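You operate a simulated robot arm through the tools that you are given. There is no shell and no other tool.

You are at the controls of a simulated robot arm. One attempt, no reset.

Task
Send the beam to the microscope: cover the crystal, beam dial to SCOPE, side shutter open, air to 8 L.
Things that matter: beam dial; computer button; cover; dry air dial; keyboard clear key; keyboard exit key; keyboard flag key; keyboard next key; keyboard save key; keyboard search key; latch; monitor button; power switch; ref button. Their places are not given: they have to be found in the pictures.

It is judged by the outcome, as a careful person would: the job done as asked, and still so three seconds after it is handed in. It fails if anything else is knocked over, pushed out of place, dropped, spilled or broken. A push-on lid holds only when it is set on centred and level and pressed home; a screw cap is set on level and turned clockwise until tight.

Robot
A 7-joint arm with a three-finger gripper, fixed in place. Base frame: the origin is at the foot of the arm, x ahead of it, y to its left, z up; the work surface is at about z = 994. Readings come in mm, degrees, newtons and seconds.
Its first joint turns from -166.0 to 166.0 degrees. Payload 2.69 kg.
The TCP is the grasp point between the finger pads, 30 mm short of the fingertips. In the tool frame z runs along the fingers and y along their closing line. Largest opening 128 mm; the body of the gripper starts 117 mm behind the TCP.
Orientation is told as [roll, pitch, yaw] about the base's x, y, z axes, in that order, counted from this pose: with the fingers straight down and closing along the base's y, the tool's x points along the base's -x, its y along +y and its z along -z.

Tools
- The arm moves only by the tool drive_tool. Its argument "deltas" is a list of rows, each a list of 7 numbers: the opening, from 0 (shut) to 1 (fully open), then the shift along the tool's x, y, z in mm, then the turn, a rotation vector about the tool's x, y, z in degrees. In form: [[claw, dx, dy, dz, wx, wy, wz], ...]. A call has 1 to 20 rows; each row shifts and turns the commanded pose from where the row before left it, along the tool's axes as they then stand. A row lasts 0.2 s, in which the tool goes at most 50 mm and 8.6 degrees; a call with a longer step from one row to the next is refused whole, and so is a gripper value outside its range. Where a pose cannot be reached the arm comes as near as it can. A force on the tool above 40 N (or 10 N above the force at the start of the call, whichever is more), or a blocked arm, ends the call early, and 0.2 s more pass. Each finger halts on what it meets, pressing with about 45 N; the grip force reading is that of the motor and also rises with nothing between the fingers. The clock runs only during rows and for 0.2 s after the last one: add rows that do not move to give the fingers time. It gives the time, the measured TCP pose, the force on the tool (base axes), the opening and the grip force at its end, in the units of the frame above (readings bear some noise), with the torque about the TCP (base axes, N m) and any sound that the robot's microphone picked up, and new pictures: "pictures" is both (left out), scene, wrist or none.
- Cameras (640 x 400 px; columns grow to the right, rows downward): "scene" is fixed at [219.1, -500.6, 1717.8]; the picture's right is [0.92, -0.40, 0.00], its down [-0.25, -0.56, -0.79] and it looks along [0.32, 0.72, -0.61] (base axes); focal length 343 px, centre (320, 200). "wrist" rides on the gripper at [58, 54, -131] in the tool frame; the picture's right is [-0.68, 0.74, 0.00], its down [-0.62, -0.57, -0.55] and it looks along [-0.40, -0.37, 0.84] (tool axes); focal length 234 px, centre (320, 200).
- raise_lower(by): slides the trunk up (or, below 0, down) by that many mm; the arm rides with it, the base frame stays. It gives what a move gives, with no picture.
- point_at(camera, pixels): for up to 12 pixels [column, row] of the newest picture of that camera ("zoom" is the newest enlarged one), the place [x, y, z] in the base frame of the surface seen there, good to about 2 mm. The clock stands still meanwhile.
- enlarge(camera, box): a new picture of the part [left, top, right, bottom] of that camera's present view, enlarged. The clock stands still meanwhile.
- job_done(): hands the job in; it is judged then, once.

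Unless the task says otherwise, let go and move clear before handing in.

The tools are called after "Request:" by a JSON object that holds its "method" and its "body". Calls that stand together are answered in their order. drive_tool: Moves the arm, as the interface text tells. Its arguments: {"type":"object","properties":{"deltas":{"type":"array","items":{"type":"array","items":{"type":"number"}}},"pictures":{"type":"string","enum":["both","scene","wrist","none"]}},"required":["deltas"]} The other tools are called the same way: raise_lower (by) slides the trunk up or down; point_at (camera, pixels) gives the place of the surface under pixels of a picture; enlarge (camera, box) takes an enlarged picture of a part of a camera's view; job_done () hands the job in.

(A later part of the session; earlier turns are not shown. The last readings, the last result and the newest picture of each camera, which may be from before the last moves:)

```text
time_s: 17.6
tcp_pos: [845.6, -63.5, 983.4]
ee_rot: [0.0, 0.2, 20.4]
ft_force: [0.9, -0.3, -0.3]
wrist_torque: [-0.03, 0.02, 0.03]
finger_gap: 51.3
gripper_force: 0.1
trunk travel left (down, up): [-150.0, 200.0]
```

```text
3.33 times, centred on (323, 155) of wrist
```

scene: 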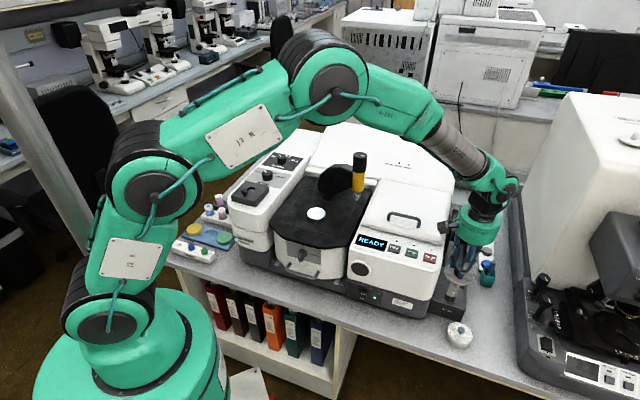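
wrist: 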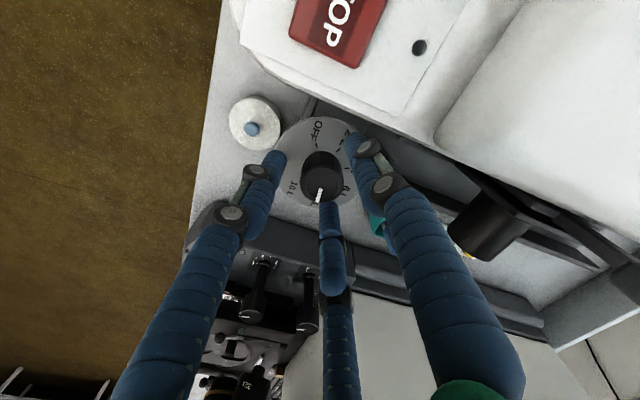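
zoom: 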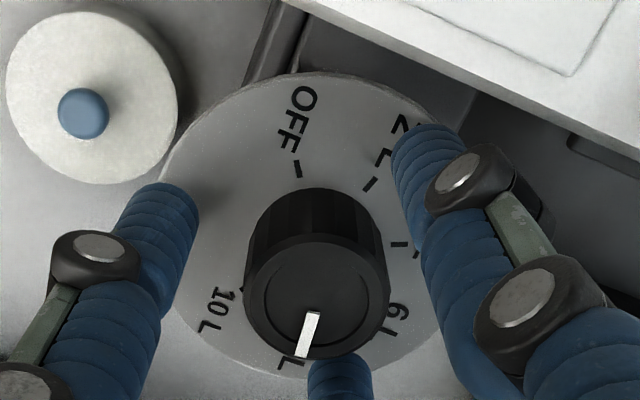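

The pointer looks to be at 8 L (label partly hidden at (290,365) in the zoom). I'll rise and check it more precisely.

Request:
{"method": "drive_tool", "body": {"deltas": [[0.4, 0, 0, -25, 0, 0, 0], [0.4, 0, 0, -40, 0, 0, 0], [0.4, 0, 0, -40, 0, 0, 0], [1, 0, 0, 0, 0, 0, 0], [1, 0, 0, 0, 0, 0, 0]], "pictures": "both"}}

Request:
{"method": "enlarge", "body": {"camera": "wrist", "box": [270, 85, 370, 185]}}

```text
time_s: 18.8
tcp_pos: [847.3, -64.2, 1087.8]
ee_rot: [0.1, 0.0, 20.4]
ft_force: [0.2, 0.1, -0.3]
wrist_torque: [0.01, -0.03, 0.01]
finger_gap: 128.2
gripper_force: 0.1
trunk travel left (down, up): [-150.0, 200.0]
```

scene: 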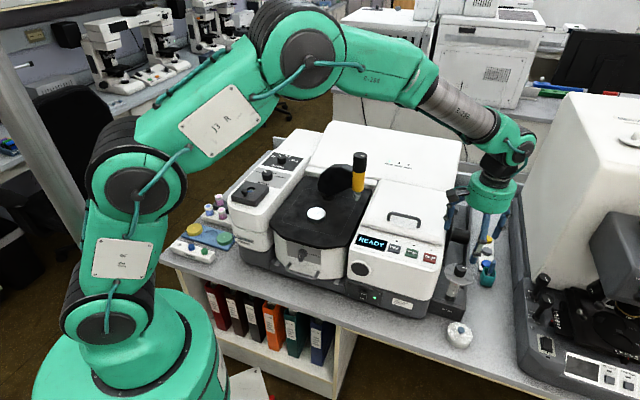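
wrist: 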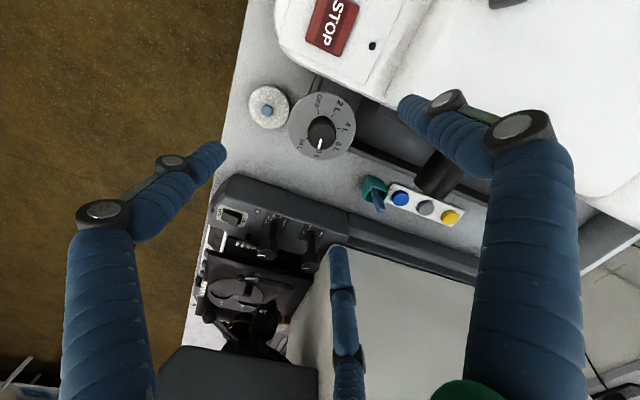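

```text
4.00 times, centred on (320, 135) of wrist
```

zoom: 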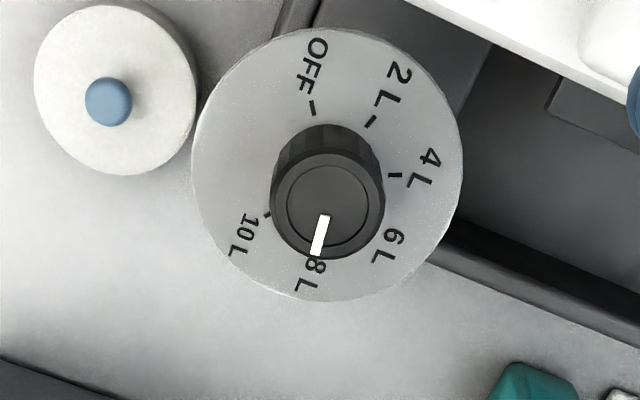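

The pointer now sits on 8 L. I'll zoom harder for an exact angle and also measure the lid from this overhead view.

Request:
{"method": "enlarge", "body": {"camera": "wrist", "box": [296, 120, 344, 160]}}

Request:
{"method": "enlarge", "body": {"camera": "wrist", "box": [244, 80, 292, 136]}}

Request:
{"method": "point_at", "body": {"camera": "wrist", "pixels": [[268, 111], [251, 105], [253, 95], [266, 88], [280, 93], [286, 105], [283, 120], [270, 127], [256, 118], [261, 100], [277, 118], [277, 100]]}}

```text
10.00 times, centred on (320, 140) of wrist
```

zoom: 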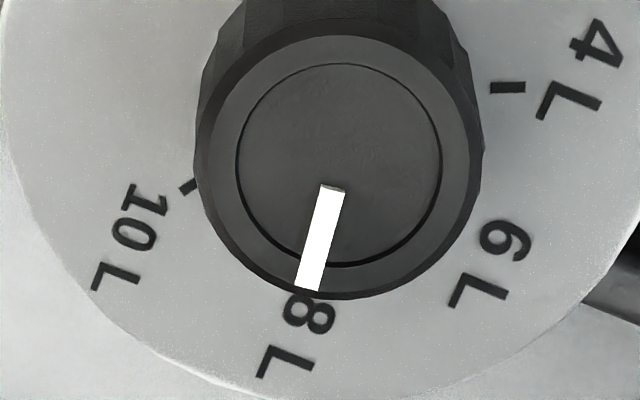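

```text
7.14 times, centred on (268, 108) of wrist
```

zoom: 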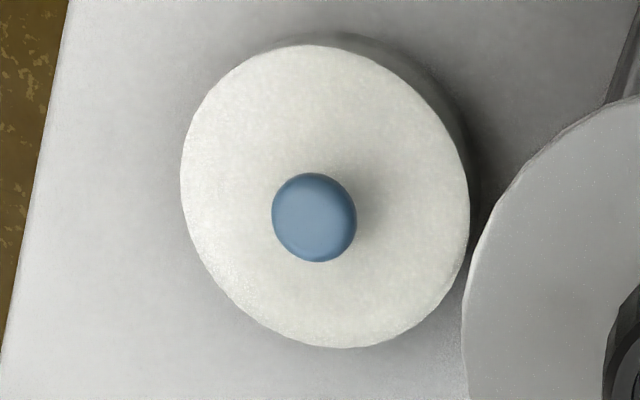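

```text
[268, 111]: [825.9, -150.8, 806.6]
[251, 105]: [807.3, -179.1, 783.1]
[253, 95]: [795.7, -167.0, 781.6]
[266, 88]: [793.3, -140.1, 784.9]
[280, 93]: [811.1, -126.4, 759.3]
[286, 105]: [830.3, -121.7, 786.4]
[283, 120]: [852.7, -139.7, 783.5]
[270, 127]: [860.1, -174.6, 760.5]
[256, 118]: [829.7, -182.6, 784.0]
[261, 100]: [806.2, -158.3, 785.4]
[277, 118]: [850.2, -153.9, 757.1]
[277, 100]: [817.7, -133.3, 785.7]
```

The pointer angle computes to about -32° against -30° for 8 L, so the air is set. The lid centre comes out at ≈(821,-151.3), knob ~20 mm wide with top ≈806; next I hover over it, yawed so the gripper stays clear of the air dial.

Request:
{"method": "drive_tool", "body": {"deltas": [[0.4, 18.3, -24.2, 0, 0, 0, 0], [0.4, 18.3, -24.2, 0, 0, 0, 0], [0.4, 18.4, -24.1, 0, 0, 0, 0], [0.4, 0, 0, 0, 0, 0, -7.5], [0.4, 0, 0, 0, 0, 0, -7.5], [0.4, 0, 0, 0, 0, 0, -7.5], [0.4, 0, 0, 0, 0, 0, -7.5], [0.4, 0, 0, 0, 0, 0, -7.5], [0.4, 0, 0, 0, 0, 0, -7.5], [0.4, 0, 0, 0, 0, 0, -7.6], [0.4, 0, 0, 30, 0, 0, 0], [0.4, 0, 0, 30, 0, 0, 0], [0.4, 0, 0, 0, 0, 0, 0]], "pictures": "both"}}

Request:
{"method": "enlarge", "body": {"camera": "wrist", "box": [270, 80, 390, 200]}}

```text
time_s: 21.6
tcp_pos: [821.4, -149.6, 1027.7]
ee_rot: [0.1, 0.1, 73.0]
ft_force: [1.3, -0.6, 0.2]
wrist_torque: [-0.01, 0.02, -0.02]
finger_gap: 51.1
gripper_force: 0.1
trunk travel left (down, up): [-150.0, 200.0]
```

scene: 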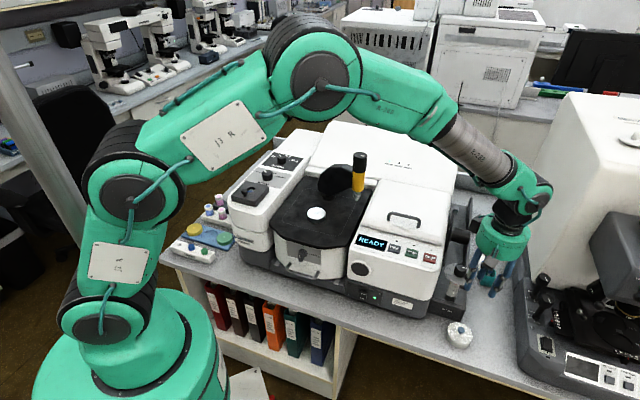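
wrist: 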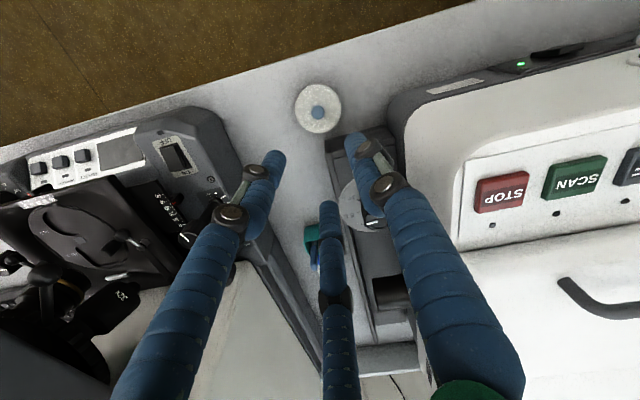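

```text
3.33 times, centred on (330, 140) of wrist
```

zoom: 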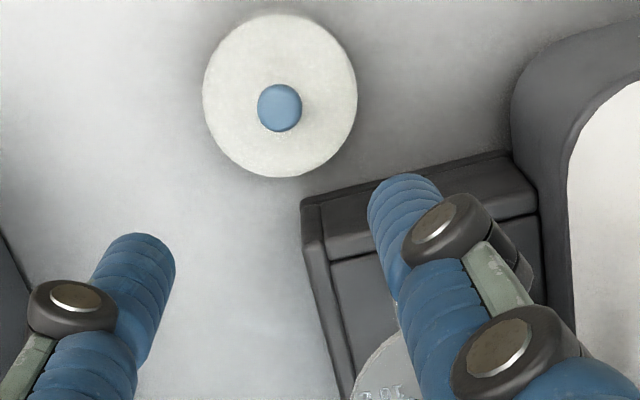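

The lid shows at zoom (280,95) with the knob just about its centre. I'll take point readings of the knob and lid rim in this view to cross-check its centre.

Request:
{"method": "point_at", "body": {"camera": "zoom", "pixels": [[280, 100], [270, 105], [290, 105], [280, 115], [215, 95], [347, 95], [280, 25], [280, 168], [230, 50], [330, 50], [230, 140], [330, 140]]}}

Request:
{"method": "point_at", "body": {"camera": "zoom", "pixels": [[272, 98], [288, 98], [272, 112], [288, 112], [207, 95], [353, 95], [280, 17], [280, 174], [320, 215], [420, 190], [520, 170], [340, 260]]}}

```text
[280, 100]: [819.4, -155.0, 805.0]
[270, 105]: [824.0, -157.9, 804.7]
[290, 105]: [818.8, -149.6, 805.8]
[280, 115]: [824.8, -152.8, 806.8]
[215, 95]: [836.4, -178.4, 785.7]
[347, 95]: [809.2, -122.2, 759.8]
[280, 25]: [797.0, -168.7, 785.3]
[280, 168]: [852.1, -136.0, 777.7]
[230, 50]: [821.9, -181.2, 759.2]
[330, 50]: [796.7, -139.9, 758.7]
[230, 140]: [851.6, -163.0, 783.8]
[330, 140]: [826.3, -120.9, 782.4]
```

```text
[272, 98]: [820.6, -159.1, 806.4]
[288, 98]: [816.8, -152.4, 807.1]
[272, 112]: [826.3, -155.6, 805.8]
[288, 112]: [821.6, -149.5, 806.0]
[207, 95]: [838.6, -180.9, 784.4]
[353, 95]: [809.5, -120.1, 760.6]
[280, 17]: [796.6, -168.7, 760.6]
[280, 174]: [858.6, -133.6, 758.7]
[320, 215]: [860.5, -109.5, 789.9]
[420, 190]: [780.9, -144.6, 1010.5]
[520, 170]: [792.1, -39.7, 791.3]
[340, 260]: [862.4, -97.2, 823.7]
```

Combined estimates give the knob centre ≈(821.9,-152.7). I'll nudge there and descend part-way to z≈845 for a check.

Request:
{"method": "drive_tool", "body": {"deltas": [[0.4, 1.46, -1.39, 30, 0, 0, 0], [0.4, 0, 0, 40, 0, 0, 0], [0.4, 0, 0, 40, 0, 0, 0], [0.4, 0, 0, 40, 0, 0, 0], [0.4, 0, 0, 33, 0, 0, 0], [0.4, 0, 0, 0, 0, 0, 0]], "pictures": "both"}}

Request:
{"method": "enlarge", "body": {"camera": "wrist", "box": [250, 90, 410, 230]}}

Request:
{"method": "enlarge", "body": {"camera": "scene", "box": [420, 240, 540, 360]}}

```text
time_s: 23.0
tcp_pos: [823.2, -153.9, 845.6]
ee_rot: [-0.1, 0.0, 72.9]
ft_force: [0.5, -0.1, 0.2]
wrist_torque: [-0.02, 0.03, 0.03]
finger_gap: 51.3
gripper_force: 0.0
trunk travel left (down, up): [-150.0, 200.0]
```

scene: 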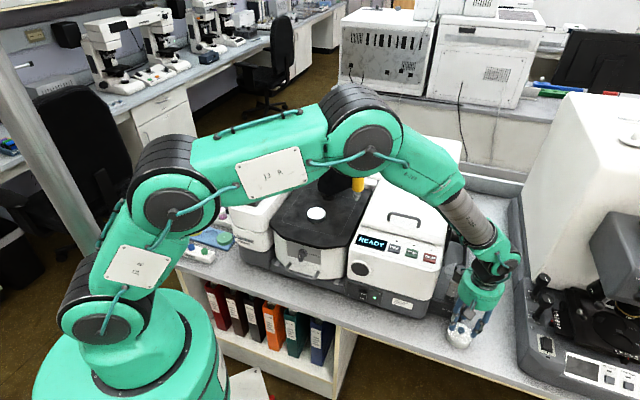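
wrist: 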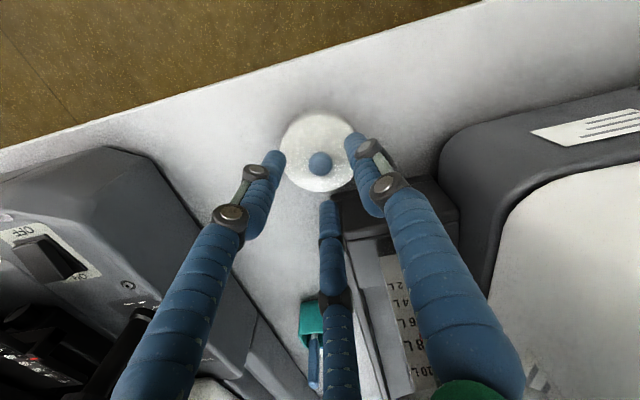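

```text
2.86 times, centred on (330, 160) of wrist
```

zoom: 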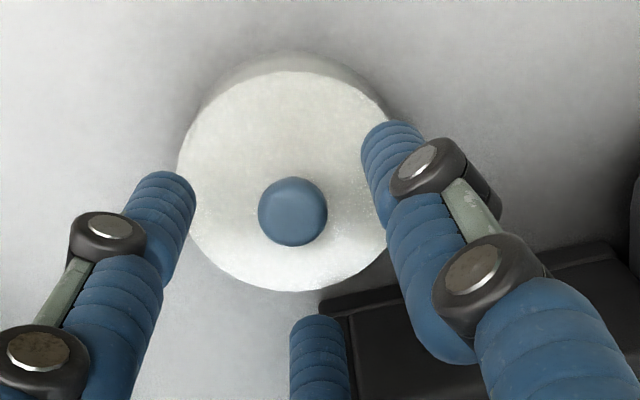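

```text
3.33 times, centred on (480, 300) of scene
```

zoom: 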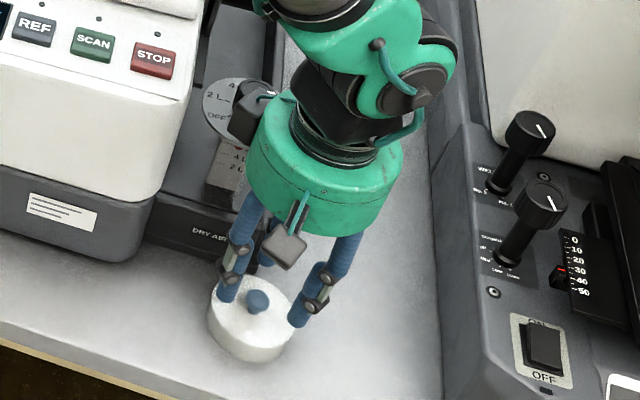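

The knob is centred under the jaws within about 1 mm (zoom (293,211)). The palm comes close to the dial disc, so I'll descend only to z≈825, gripping the knob with the fingertips, and watch the force.

Request:
{"method": "drive_tool", "body": {"deltas": [[0.4, 0, 0, 8, 0, 0, 0], [0.4, 0, 0, 6, 0, 0, 0], [0.4, 0, 0, 5, 0, 0, 0], [0.4, 0, 0, 0, 0, 0, 0]], "pictures": "both"}}

Request:
{"method": "enlarge", "body": {"camera": "scene", "box": [420, 260, 500, 360]}}

Request:
{"method": "enlarge", "body": {"camera": "wrist", "box": [260, 120, 390, 230]}}

```text
time_s: 24.0
tcp_pos: [821.3, -152.0, 826.7]
ee_rot: [0.0, 0.0, 73.0]
ft_force: [-0.6, -0.1, 0.8]
wrist_torque: [0.02, 0.01, 0.02]
finger_gap: 51.4
gripper_force: 0.1
trunk travel left (down, up): [-150.0, 200.0]
```

scene: 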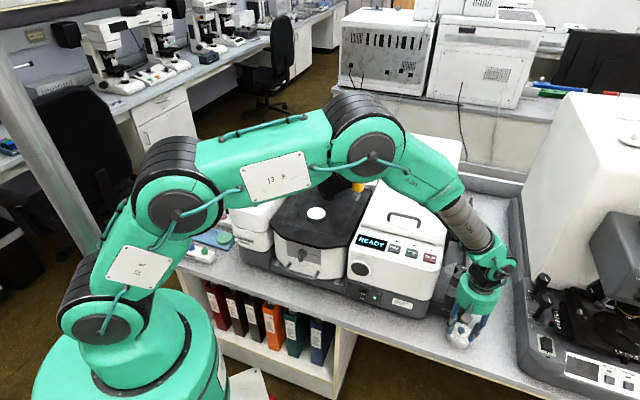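
wrist: 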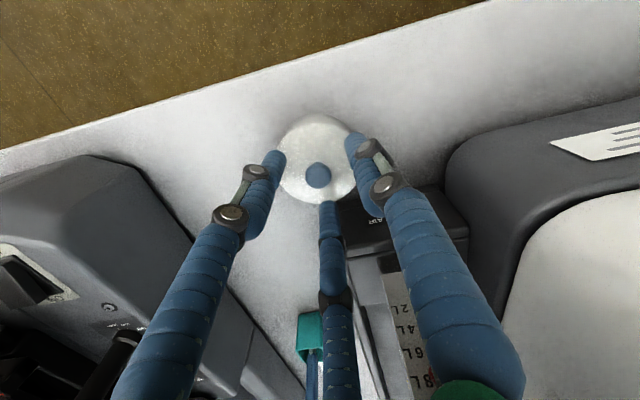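

```text
4.00 times, centred on (460, 310) of scene
```

zoom: 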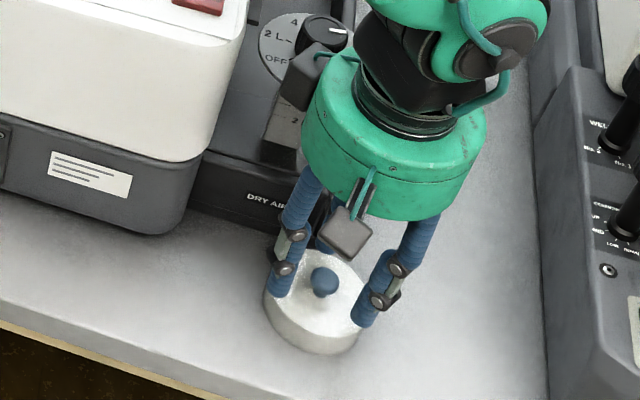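

```text
3.64 times, centred on (325, 175) of wrist
```

zoom: 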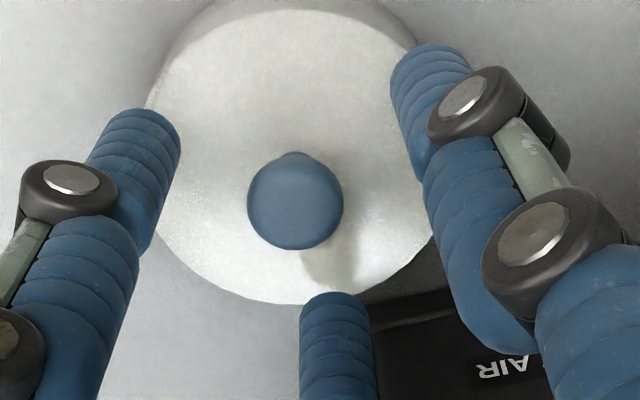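

No contact and the knob is centred. Closing on the knob now.

Request:
{"method": "drive_tool", "body": {"deltas": [[0.25, 0, 0, 1, 0, 0, 0], [0.12, 0, 0, 0, 0, 0, 0], [0.03, 0, 0, 0, 0, 0, 0], [0.03, 0, 0, 0, 0, 0, 0]], "pictures": "both"}}

Request:
{"method": "enlarge", "body": {"camera": "wrist", "box": [260, 120, 390, 230]}}

Request:
{"method": "enlarge", "body": {"camera": "scene", "box": [420, 260, 500, 360]}}

```text
time_s: 25.0
tcp_pos: [820.3, -152.0, 826.1]
ee_rot: [0.0, -0.1, 73.0]
ft_force: [0.1, 0.2, 0.1]
wrist_torque: [-0.02, -0.01, -0.01]
finger_gap: 20.5
gripper_force: 12.3
trunk travel left (down, up): [-150.0, 200.0]
```

scene: 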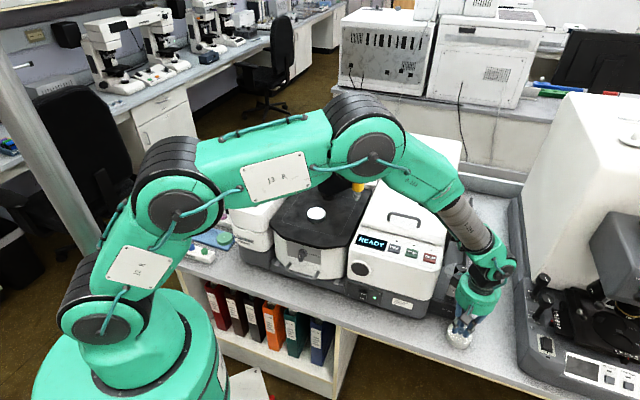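
wrist: 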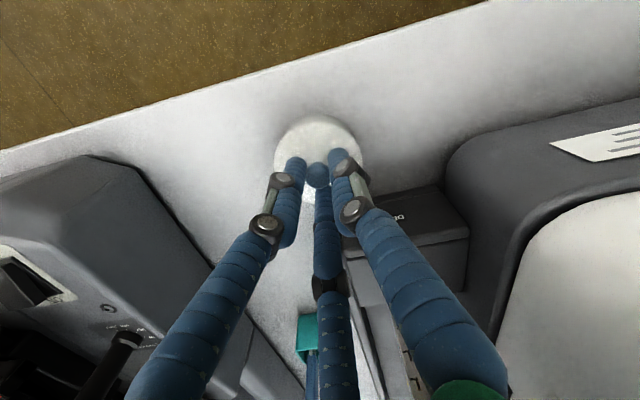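

```text
3.64 times, centred on (325, 175) of wrist
```

zoom: 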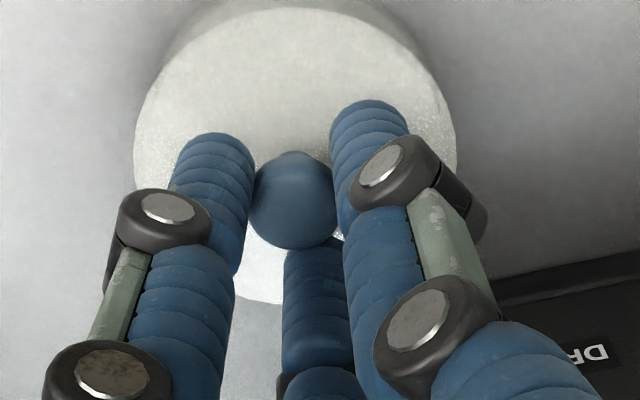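

```text
4.00 times, centred on (460, 310) of scene
```

zoom: 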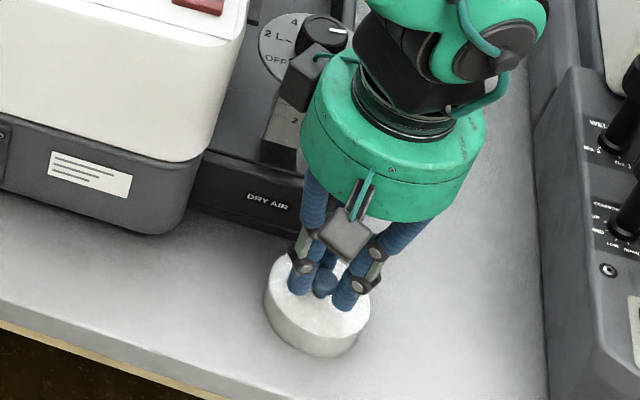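

The jaws hold the knob at 20.5 mm. I'll lift slowly by 30 mm and check the lid stays level.

Request:
{"method": "drive_tool", "body": {"deltas": [[0, 0, 0, 0, 0, 0, 0], [0, 0, 0, -4, 0, 0, 0], [0, 0, 0, -8, 0, 0, 0], [0, 0, 0, -10, 0, 0, 0], [0, 0, 0, -10, 0, 0, 0], [0, 0, 0, 0, 0, 0, 0]], "pictures": "both"}}

Request:
{"method": "enlarge", "body": {"camera": "scene", "box": [420, 250, 500, 350]}}

Request:
{"method": "enlarge", "body": {"camera": "wrist", "box": [260, 120, 390, 230]}}

```text
time_s: 26.4
tcp_pos: [821.3, -152.9, 857.6]
ee_rot: [-0.1, -0.1, 73.1]
ft_force: [-0.1, 0.4, -0.4]
wrist_torque: [-0.02, 0.0, 0.0]
finger_gap: 17.9
gripper_force: 43.1
trunk travel left (down, up): [-150.0, 200.0]
```

scene: 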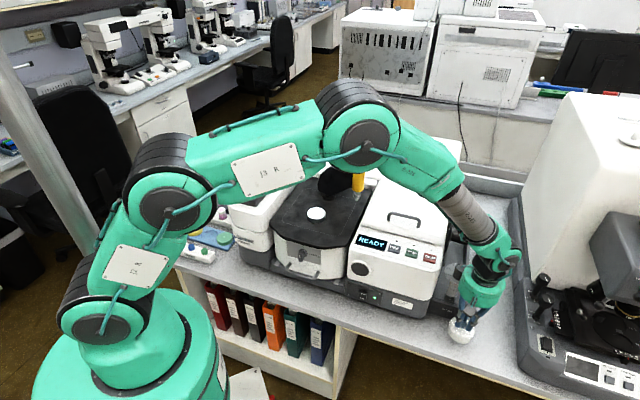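
wrist: 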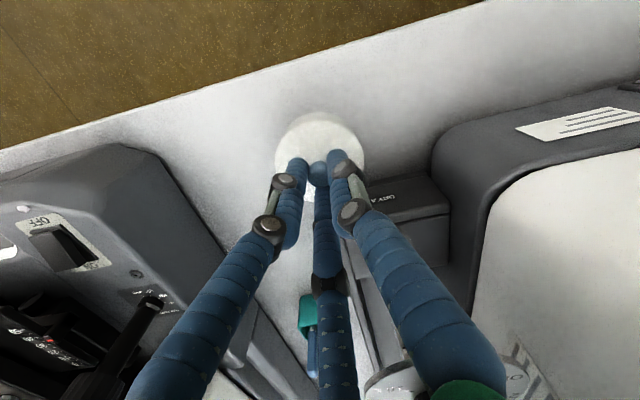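

```text
4.00 times, centred on (460, 300) of scene
```

zoom: 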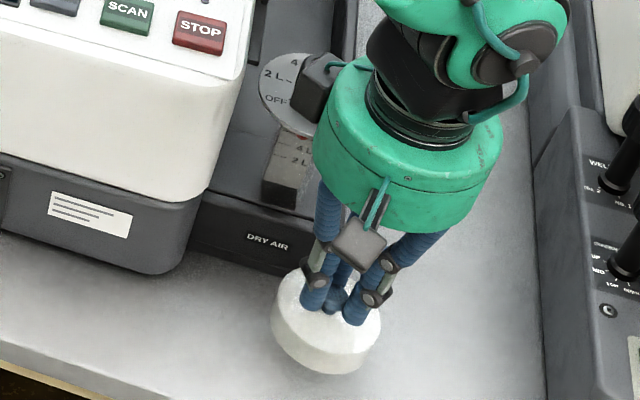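

```text
3.64 times, centred on (325, 175) of wrist
```

zoom: 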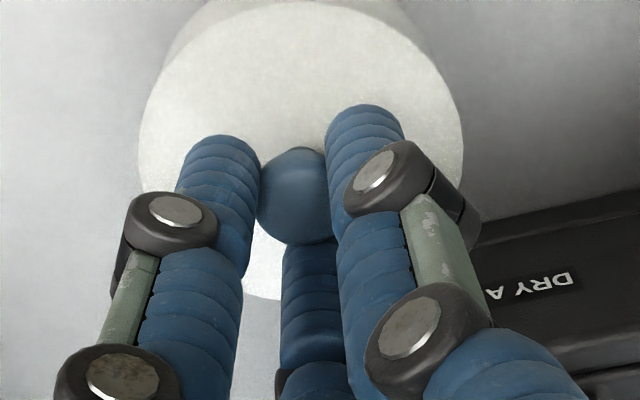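

The lid is off the bench and hangs level, held at 43 N. Before carrying it, I'll measure the crystal puck precisely from the scene view.

Request:
{"method": "enlarge", "body": {"camera": "scene", "box": [300, 200, 332, 228]}}

Request:
{"method": "point_at", "body": {"camera": "zoom", "pixels": [[320, 180], [200, 180], [450, 180], [320, 100], [320, 260], [250, 130], [400, 130], [250, 230], [400, 230], [330, 190], [310, 185], [326, 175]]}}

```text
14.29 times, centred on (316, 214) of scene
```

zoom: 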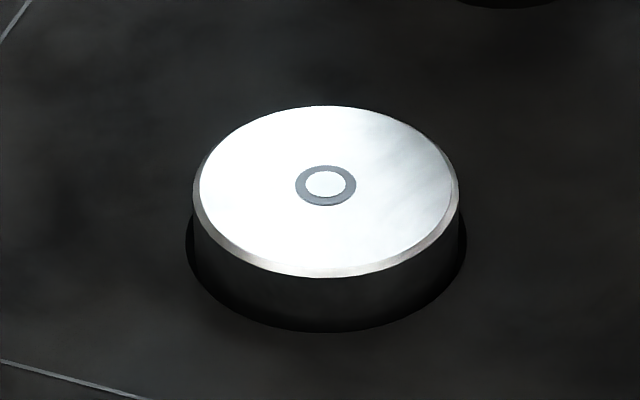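

```text
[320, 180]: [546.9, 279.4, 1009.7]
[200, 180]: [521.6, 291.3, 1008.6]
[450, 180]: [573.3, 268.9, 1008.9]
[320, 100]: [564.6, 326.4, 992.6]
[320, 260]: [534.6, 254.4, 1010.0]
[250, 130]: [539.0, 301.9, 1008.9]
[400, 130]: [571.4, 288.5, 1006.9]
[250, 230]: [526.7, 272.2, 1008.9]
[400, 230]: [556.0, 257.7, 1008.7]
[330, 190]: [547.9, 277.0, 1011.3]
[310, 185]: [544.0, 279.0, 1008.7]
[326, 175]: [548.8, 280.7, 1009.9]
```

The puck centre is ≈(547.4,278.3), top z≈1009, diameter ≈60. Now I raise the lid straight up to about z=1180.

Request:
{"method": "drive_tool", "body": {"deltas": [[0, 0, 0, -15, 0, 0, 0], [0, 0, 0, -25, 0, 0, 0], [0, 0, 0, -30, 0, 0, 0], [0, 0, 0, -30, 0, 0, 0], [0, 0, 0, -30, 0, 0, 0], [0, 0, 0, -30, 0, 0, 0], [0, 0, 0, -30, 0, 0, 0], [0, 0, 0, -30, 0, 0, 0], [0, 0, 0, -30, 0, 0, 0], [0, 0, 0, -30, 0, 0, 0], [0, 0, 0, -25, 0, 0, 0], [0, 0, 0, -15, 0, 0, 0], [0, 0, 0, 0, 0, 0, 0]], "pictures": "both"}}

```text
time_s: 29.2
tcp_pos: [821.4, -152.8, 1178.3]
ee_rot: [0.0, 0.0, 72.9]
ft_force: [-0.2, 0.2, -1.2]
wrist_torque: [-0.01, -0.04, 0.0]
finger_gap: 17.6
gripper_force: 43.2
trunk travel left (down, up): [-150.0, 200.0]
```

scene: 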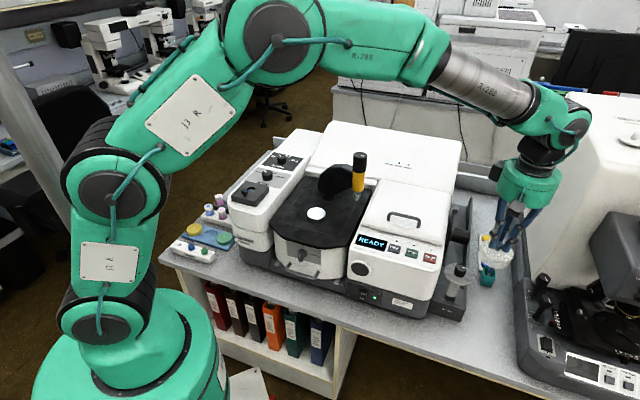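
wrist: 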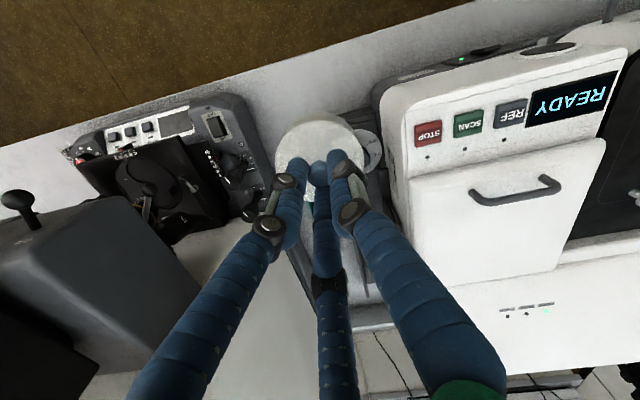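

Lid is secure at z≈1178 and clear. Now I carry it over to the front of the stage at about (548,150).

Request:
{"method": "drive_tool", "body": {"deltas": [[0, -9, 15, 0, 0, 0, 0], [0, -15, 25, 0, 0, 0, 0], [0, -18, 30, 0, 0, 0, 0], [0, -18, 30, 0, 0, 0, 0], [0, -18, 30, 0, 0, 0, 0], [0, -18, 30, 0, 0, 0, 0], [0, -18, 30, 0, 0, 0, 0], [0, -18, 30, 0, 0, 0, 0], [0, -18, 30, 0, 0, 0, 0], [0, -18, 30, 0, 0, 0, 0], [0, -18, 30, 0, 0, 0, 0], [0, -15, 25, 0, 0, 0, 0], [0, -8.6, 15.6, 0, 0, 0, 0], [0, 0, 0, 0, 0, 0, 0]], "pictures": "both"}}

```text
time_s: 32.2
tcp_pos: [544.6, 151.5, 1176.2]
ee_rot: [0.0, 0.0, 72.9]
ft_force: [0.1, 0.3, -0.1]
wrist_torque: [-0.02, 0.01, -0.03]
finger_gap: 17.6
gripper_force: 42.6
trunk travel left (down, up): [-150.0, 200.0]
```

scene: 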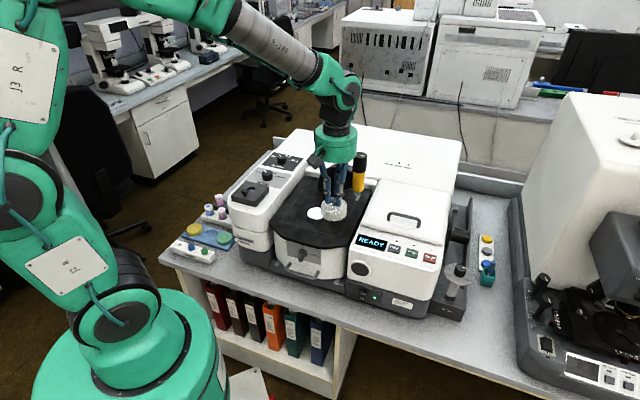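
wrist: 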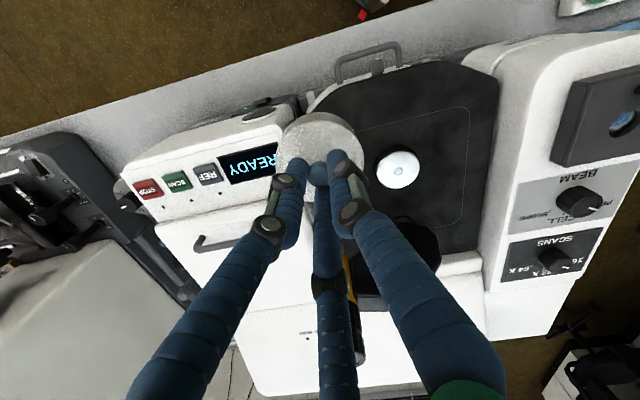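

The lid hangs level in front of the puck (seen at wrist (398,168)). I'll yaw to 40° and bring it over the crystal, about 50 mm above it.

Request:
{"method": "drive_tool", "body": {"deltas": [[0, 0, 0, 0, 0, 0, 8.25], [0, 0, 0, 0, 0, 0, 8.25], [0, 0, 0, 0, 0, 0, 8.25], [0, 0, 0, 0, 0, 0, 8.25], [0, -8, 9.6, 8, 0, 0, 0], [0, -15, 18, 8, 0, 0, 0], [0, -18, 21.6, 8, 0, 0, 0], [0, -18, 21.6, 8, 0, 0, 0], [0, -15, 18, 8, 0, 0, 0], [0, -7.9, 9.6, 8, 0, 0, 0], [0, 0, 0, 0, 0, 0, 0], [0, 0, 0, 0, 0, 0, 0]], "pictures": "both"}}

Request:
{"method": "enlarge", "body": {"camera": "scene", "box": [280, 150, 360, 240]}}

```text
time_s: 34.8
tcp_pos: [546.4, 279.0, 1129.0]
ee_rot: [0.0, 0.0, 40.0]
ft_force: [0.8, -0.9, -0.2]
wrist_torque: [0.04, -0.01, 0.03]
finger_gap: 17.5
gripper_force: 43.5
trunk travel left (down, up): [-150.0, 200.0]
```

scene: 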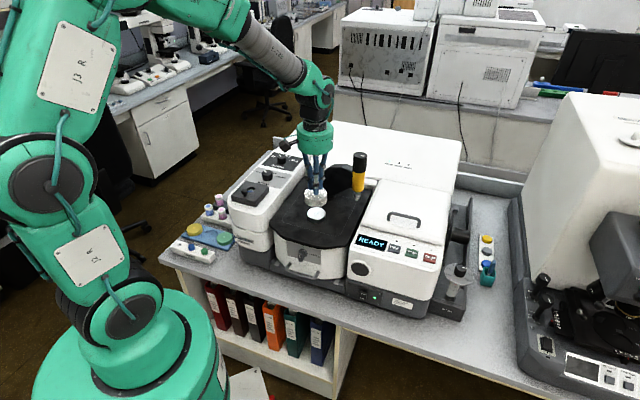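
wrist: 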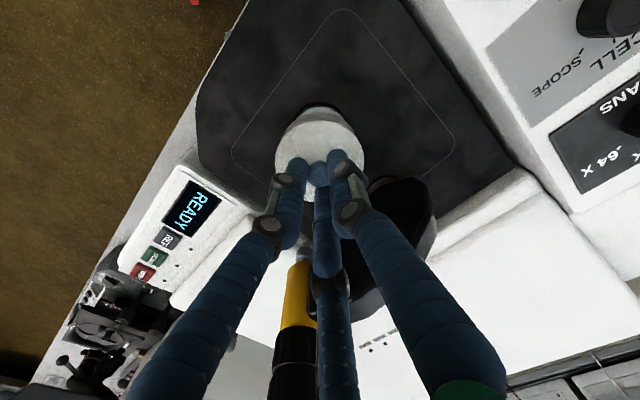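

```text
4.44 times, centred on (320, 195) of scene
```

zoom: 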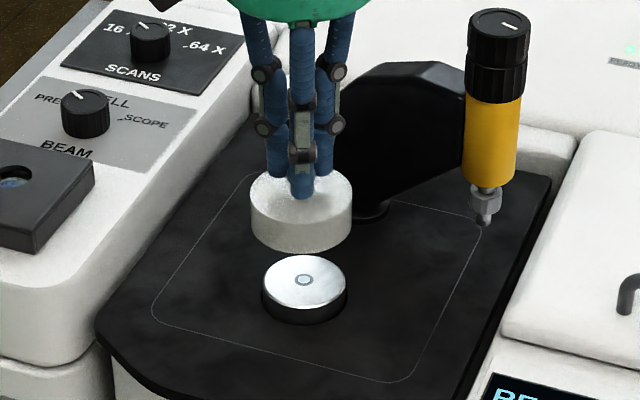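

The lid is held level just above the puck. I'll zoom in closely to compare the lid's and puck's centres in the same view.

Request:
{"method": "enlarge", "body": {"camera": "scene", "box": [296, 182, 336, 222]}}

Request:
{"method": "point_at", "body": {"camera": "zoom", "pixels": [[160, 140], [200, 190], [260, 215], [330, 220], [400, 200], [440, 150], [180, 170], [420, 180], [300, 225], [230, 205], [370, 215], [315, 190]]}}

```text
10.00 times, centred on (316, 202) of scene
```

zoom: 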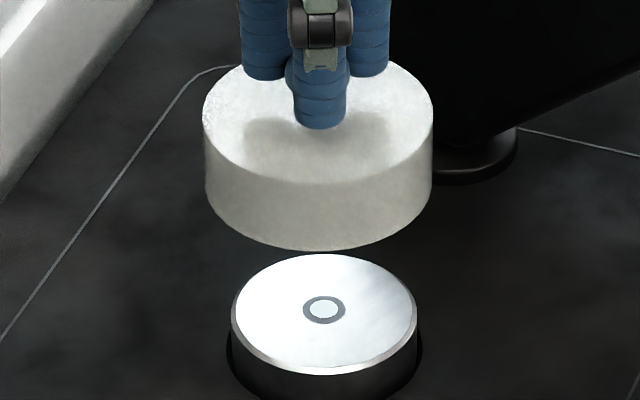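

```text
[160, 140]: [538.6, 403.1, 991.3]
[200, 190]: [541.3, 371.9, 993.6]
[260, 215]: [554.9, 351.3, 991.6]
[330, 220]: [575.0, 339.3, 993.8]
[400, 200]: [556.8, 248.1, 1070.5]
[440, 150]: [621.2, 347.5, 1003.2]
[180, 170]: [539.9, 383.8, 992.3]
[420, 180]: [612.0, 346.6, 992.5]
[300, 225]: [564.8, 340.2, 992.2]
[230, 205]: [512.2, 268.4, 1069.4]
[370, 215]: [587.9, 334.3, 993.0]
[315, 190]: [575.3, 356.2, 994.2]
```

Side silhouettes put the lid centre at zoom x=318 and the puck's at x=324, so about 1.4 mm off along the picture's right. I'll check the other direction in the wrist view.

Request:
{"method": "enlarge", "body": {"camera": "wrist", "box": [270, 85, 374, 205]}}

```text
3.33 times, centred on (322, 145) of wrist
```

zoom: 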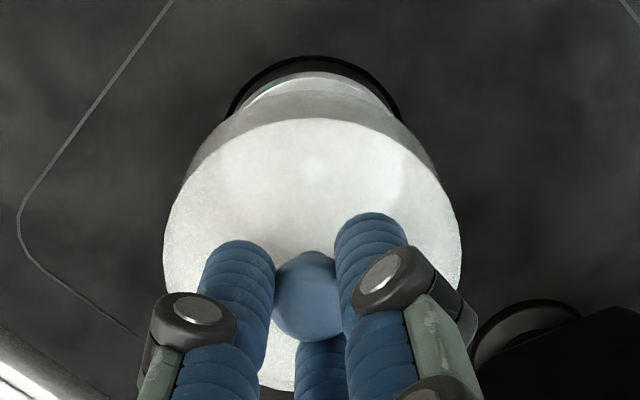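

In the wrist view the lid and puck arcs are aligned along y (both at zoom x≈313); a 1 mm shift in +x should centre it. I'll apply that and lower to just above the puck.

Request:
{"method": "drive_tool", "body": {"deltas": [[0, -0.77, -0.64, 5, 0, 0, 0], [0, 0, 0, 12, 0, 0, 0], [0, 0, 0, 12, 0, 0, 0], [0, 0, 0, 10, 0, 0, 0], [0, 0, 0, 4, 0, 0, 0], [0, 0, 0, 0, 0, 0, 0]], "pictures": "both"}}

Request:
{"method": "enlarge", "body": {"camera": "scene", "box": [296, 187, 336, 227]}}

Request:
{"method": "enlarge", "body": {"camera": "wrist", "box": [270, 85, 374, 205]}}

```text
time_s: 36.2
tcp_pos: [547.7, 278.6, 1086.0]
ee_rot: [0.0, 0.0, 39.9]
ft_force: [-0.3, -0.3, -0.8]
wrist_torque: [0.0, -0.04, -0.02]
finger_gap: 18.0
gripper_force: 43.0
trunk travel left (down, up): [-150.0, 200.0]
```

scene: 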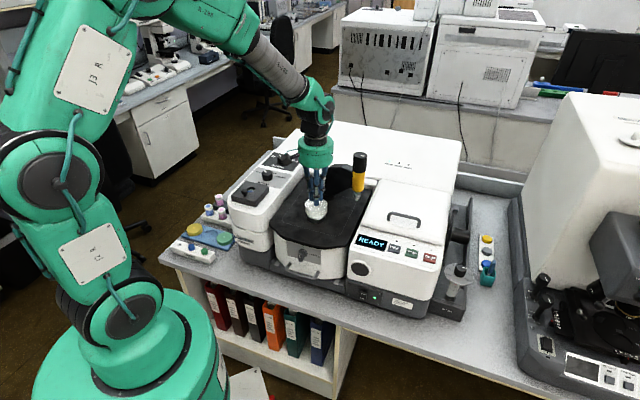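
wrist: 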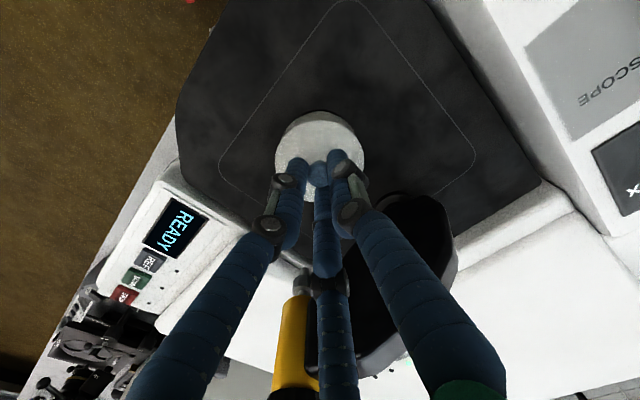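

```text
10.00 times, centred on (316, 207) of scene
```

zoom: 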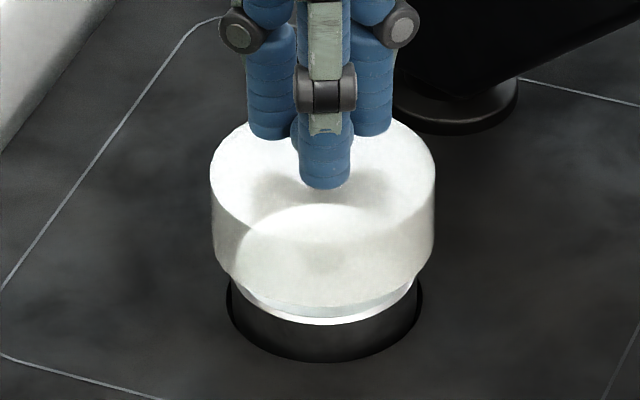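

```text
3.33 times, centred on (322, 145) of wrist
```

zoom: 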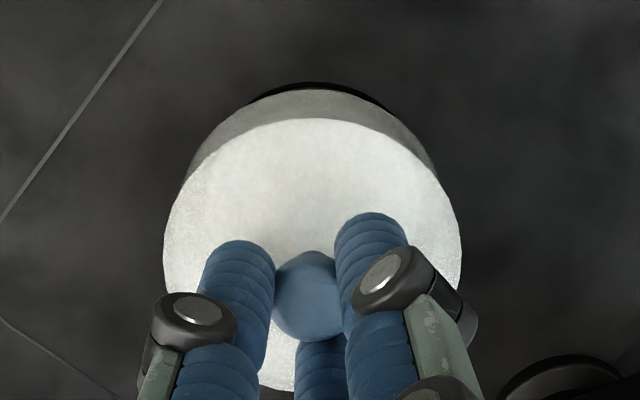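

In the scene zoom the lid (210–436) and the puck base (227–422) now share a centre at x≈324. I'll zoom in the wrist view on the thin arc of the puck still visible to confirm the other direction.

Request:
{"method": "enlarge", "body": {"camera": "wrist", "box": [280, 95, 360, 145]}}

```text
8.00 times, centred on (320, 120) of wrist
```

zoom: 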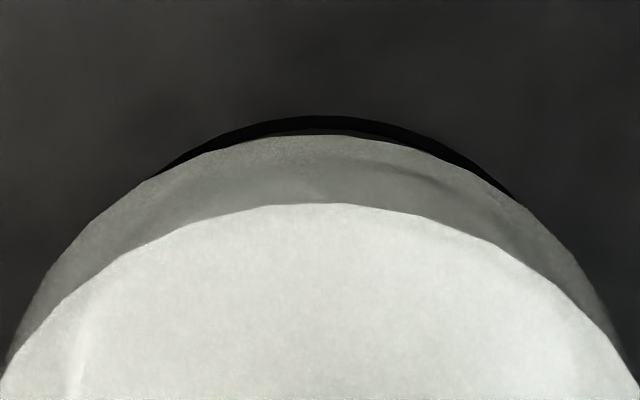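

Only about 0.5 mm remains; I'll nudge (+0.4,+0.5) and lower in small steps while watching the force.

Request:
{"method": "drive_tool", "body": {"deltas": [[0, -0.63, 0.13, 2, 0, 0, 0], [0, 0, 0, 2, 0, 0, 0], [0, 0, 0, 2, 0, 0, 0], [0, 0, 0, 2, 0, 0, 0], [0, 0, 0, 2, 0, 0, 0], [0, 0, 0, 2, 0, 0, 0], [0, 0, 0, 2, 0, 0, 0], [0, 0, 0, 0, 0, 0, 0]], "pictures": "both"}}

Request:
{"method": "enlarge", "body": {"camera": "scene", "box": [296, 187, 336, 227]}}

```text
time_s: 38.0
tcp_pos: [548.6, 279.6, 1071.6]
ee_rot: [0.1, 0.1, 39.9]
ft_force: [-0.1, -1.0, -0.7]
wrist_torque: [-0.03, 0.0, -0.01]
finger_gap: 17.6
gripper_force: 43.0
trunk travel left (down, up): [-150.0, 200.0]
```

scene: 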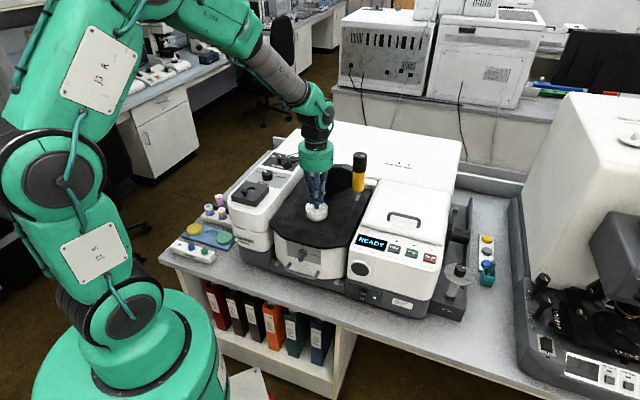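
wrist: 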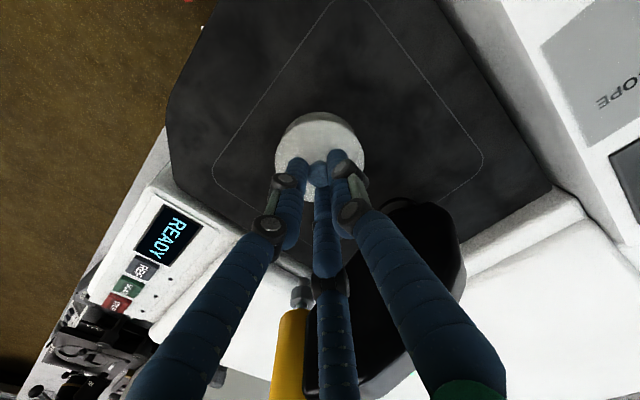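

```text
10.00 times, centred on (316, 207) of scene
```

zoom: 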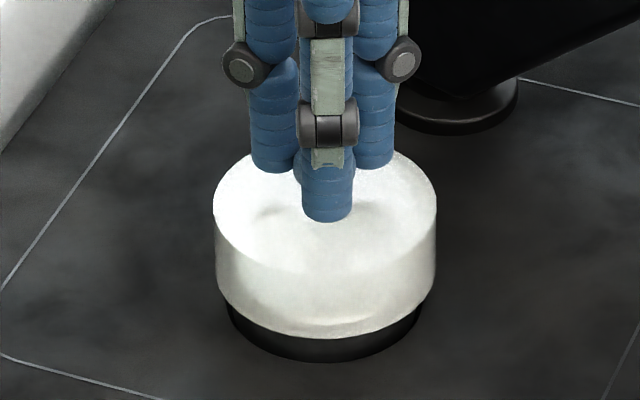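

The lid skirt is already past the puck's top with no force, and centred (213–437 vs 227–422). I'll keep lowering until it seats.

Request:
{"method": "drive_tool", "body": {"deltas": [[0, 0, 0, 1.5, 0, 0, 0], [0, 0, 0, 1.5, 0, 0, 0], [0, 0, 0, 1.5, 0, 0, 0], [0, 0, 0, 1.5, 0, 0, 0], [0, 0, 0, 1.5, 0, 0, 0], [0, 0, 0, 1.5, 0, 0, 0], [0, 0, 0, 0, 0, 0, 0]], "pictures": "scene"}}

Request:
{"method": "enlarge", "body": {"camera": "scene", "box": [296, 187, 336, 227]}}

```text
time_s: 39.6
tcp_pos: [547.7, 280.5, 1063.4]
ee_rot: [0.1, 0.0, 40.0]
ft_force: [-0.1, 0.4, -1.2]
wrist_torque: [-0.01, 0.01, -0.01]
finger_gap: 17.6
gripper_force: 43.0
trunk travel left (down, up): [-150.0, 200.0]
```

scene: 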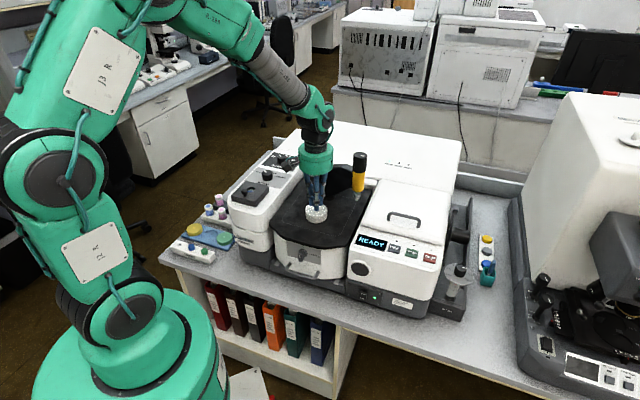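

```text
10.00 times, centred on (316, 207) of scene
```

zoom: 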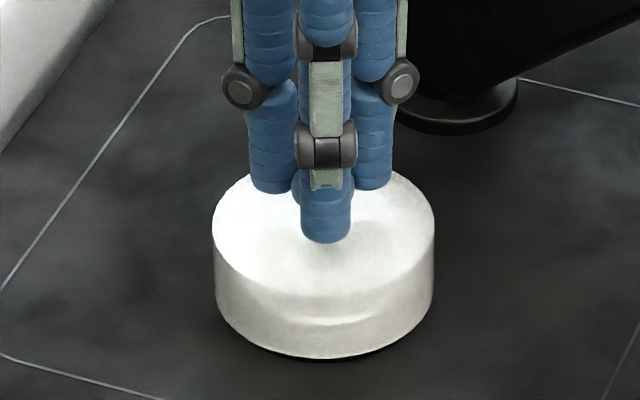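

Almost down; I'll continue in 1 mm steps until contact force appears.

Request:
{"method": "drive_tool", "body": {"deltas": [[0, 0, 0, 1, 0, 0, 0], [0, 0, 0, 1, 0, 0, 0], [0, 0, 0, 1, 0, 0, 0], [0, 0, 0, 0, 0, 0, 0]], "pictures": "none"}}

```text
time_s: 40.6
tcp_pos: [548.9, 279.2, 1059.8]
ee_rot: [0.1, 0.1, 40.0]
ft_force: [-0.1, 0.5, -0.6]
wrist_torque: [0.0, 0.0, -0.03]
finger_gap: 17.9
gripper_force: 43.1
trunk travel left (down, up): [-150.0, 200.0]
```

Request:
{"method": "drive_tool", "body": {"deltas": [[0, 0, 0, 1, 0, 0, 0], [0, 0, 0, 1, 0, 0, 0], [0, 0, 0, 1, 0, 0, 0], [0, 0, 0, 0, 0, 0, 0]], "pictures": "scene"}}

Request:
{"method": "enlarge", "body": {"camera": "scene", "box": [296, 187, 336, 227]}}

```text
time_s: 41.6
tcp_pos: [549.0, 279.0, 1060.0]
ee_rot: [0.0, -0.3, 40.0]
ft_force: [0.3, -4.9, 19.5]
wrist_torque: [0.23, 0.1, -0.02]
finger_gap: 17.7
gripper_force: 43.7
trunk travel left (down, up): [-150.0, 200.0]
```

scene: 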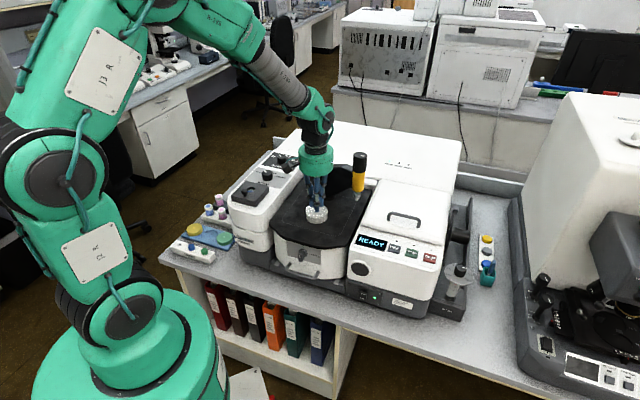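

```text
10.00 times, centred on (316, 207) of scene
```

zoom: 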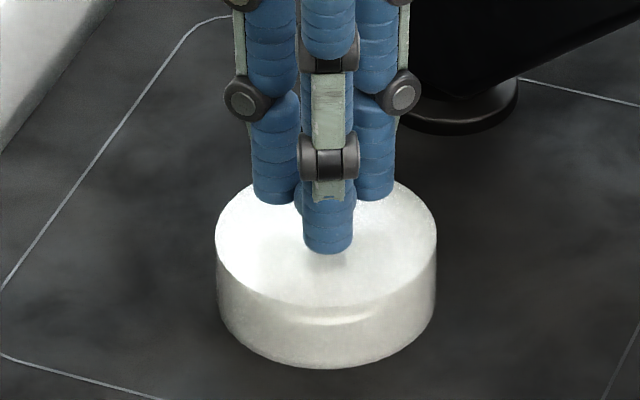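

Contact: 19.5 N upward at z≈1060, lid seated on the stage. I'll press a little more, then back off and release.

Request:
{"method": "drive_tool", "body": {"deltas": [[0, 0, 0, 1, 0, 0, 0], [0, 0, 0, 0, 0, 0, 0]], "pictures": "none"}}

Request:
{"method": "drive_tool", "body": {"deltas": [[0, 0, 0, -2.5, 0, 0, 0], [0.1, 0, 0, 0, 0, 0, 0], [0.2, 0, 0, 0, 0, 0, 0], [0.35, 0, 0, 0, 0, 0, 0], [0.35, 0, 0, 0, 0, 0, 0]], "pictures": "both"}}

Request:
{"method": "enlarge", "body": {"camera": "scene", "box": [296, 187, 336, 227]}}

```text
time_s: 42.2
tcp_pos: [548.1, 279.0, 1058.4]
ee_rot: [0.0, -0.2, 40.0]
ft_force: [3.0, -6.5, 34.8]
wrist_torque: [-0.16, -0.07, -0.01]
finger_gap: 17.5
gripper_force: 42.9
trunk travel left (down, up): [-150.0, 200.0]
```

```text
time_s: 43.4
tcp_pos: [548.0, 279.5, 1058.3]
ee_rot: [0.0, -0.1, 40.1]
ft_force: [-0.5, 0.4, -0.3]
wrist_torque: [0.03, -0.02, -0.03]
finger_gap: 44.5
gripper_force: 0.0
trunk travel left (down, up): [-150.0, 200.0]
```

scene: 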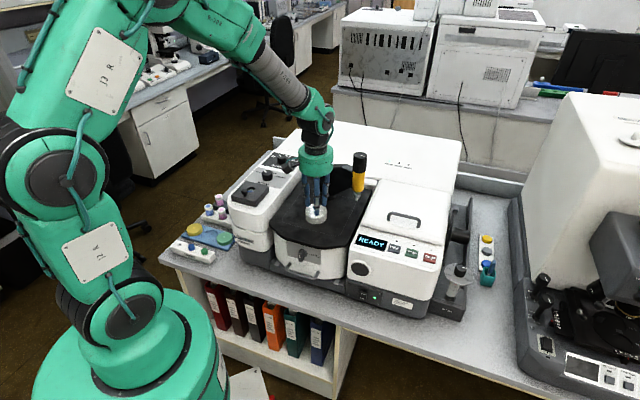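
wrist: 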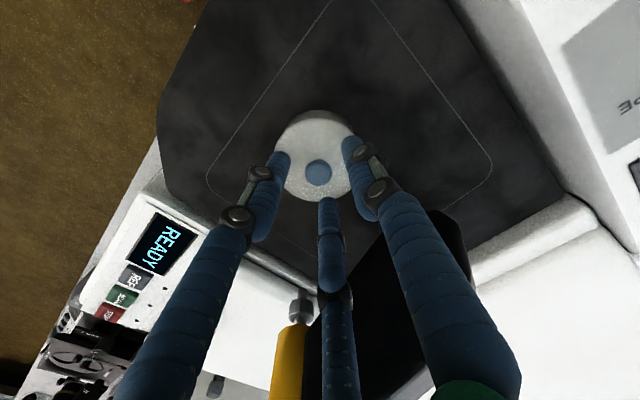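

```text
10.00 times, centred on (316, 207) of scene
```

zoom: 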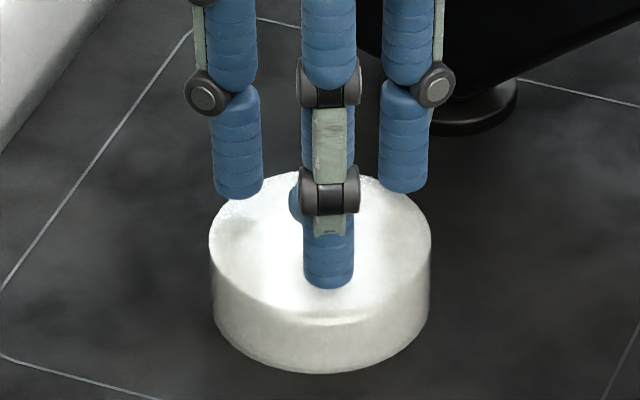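

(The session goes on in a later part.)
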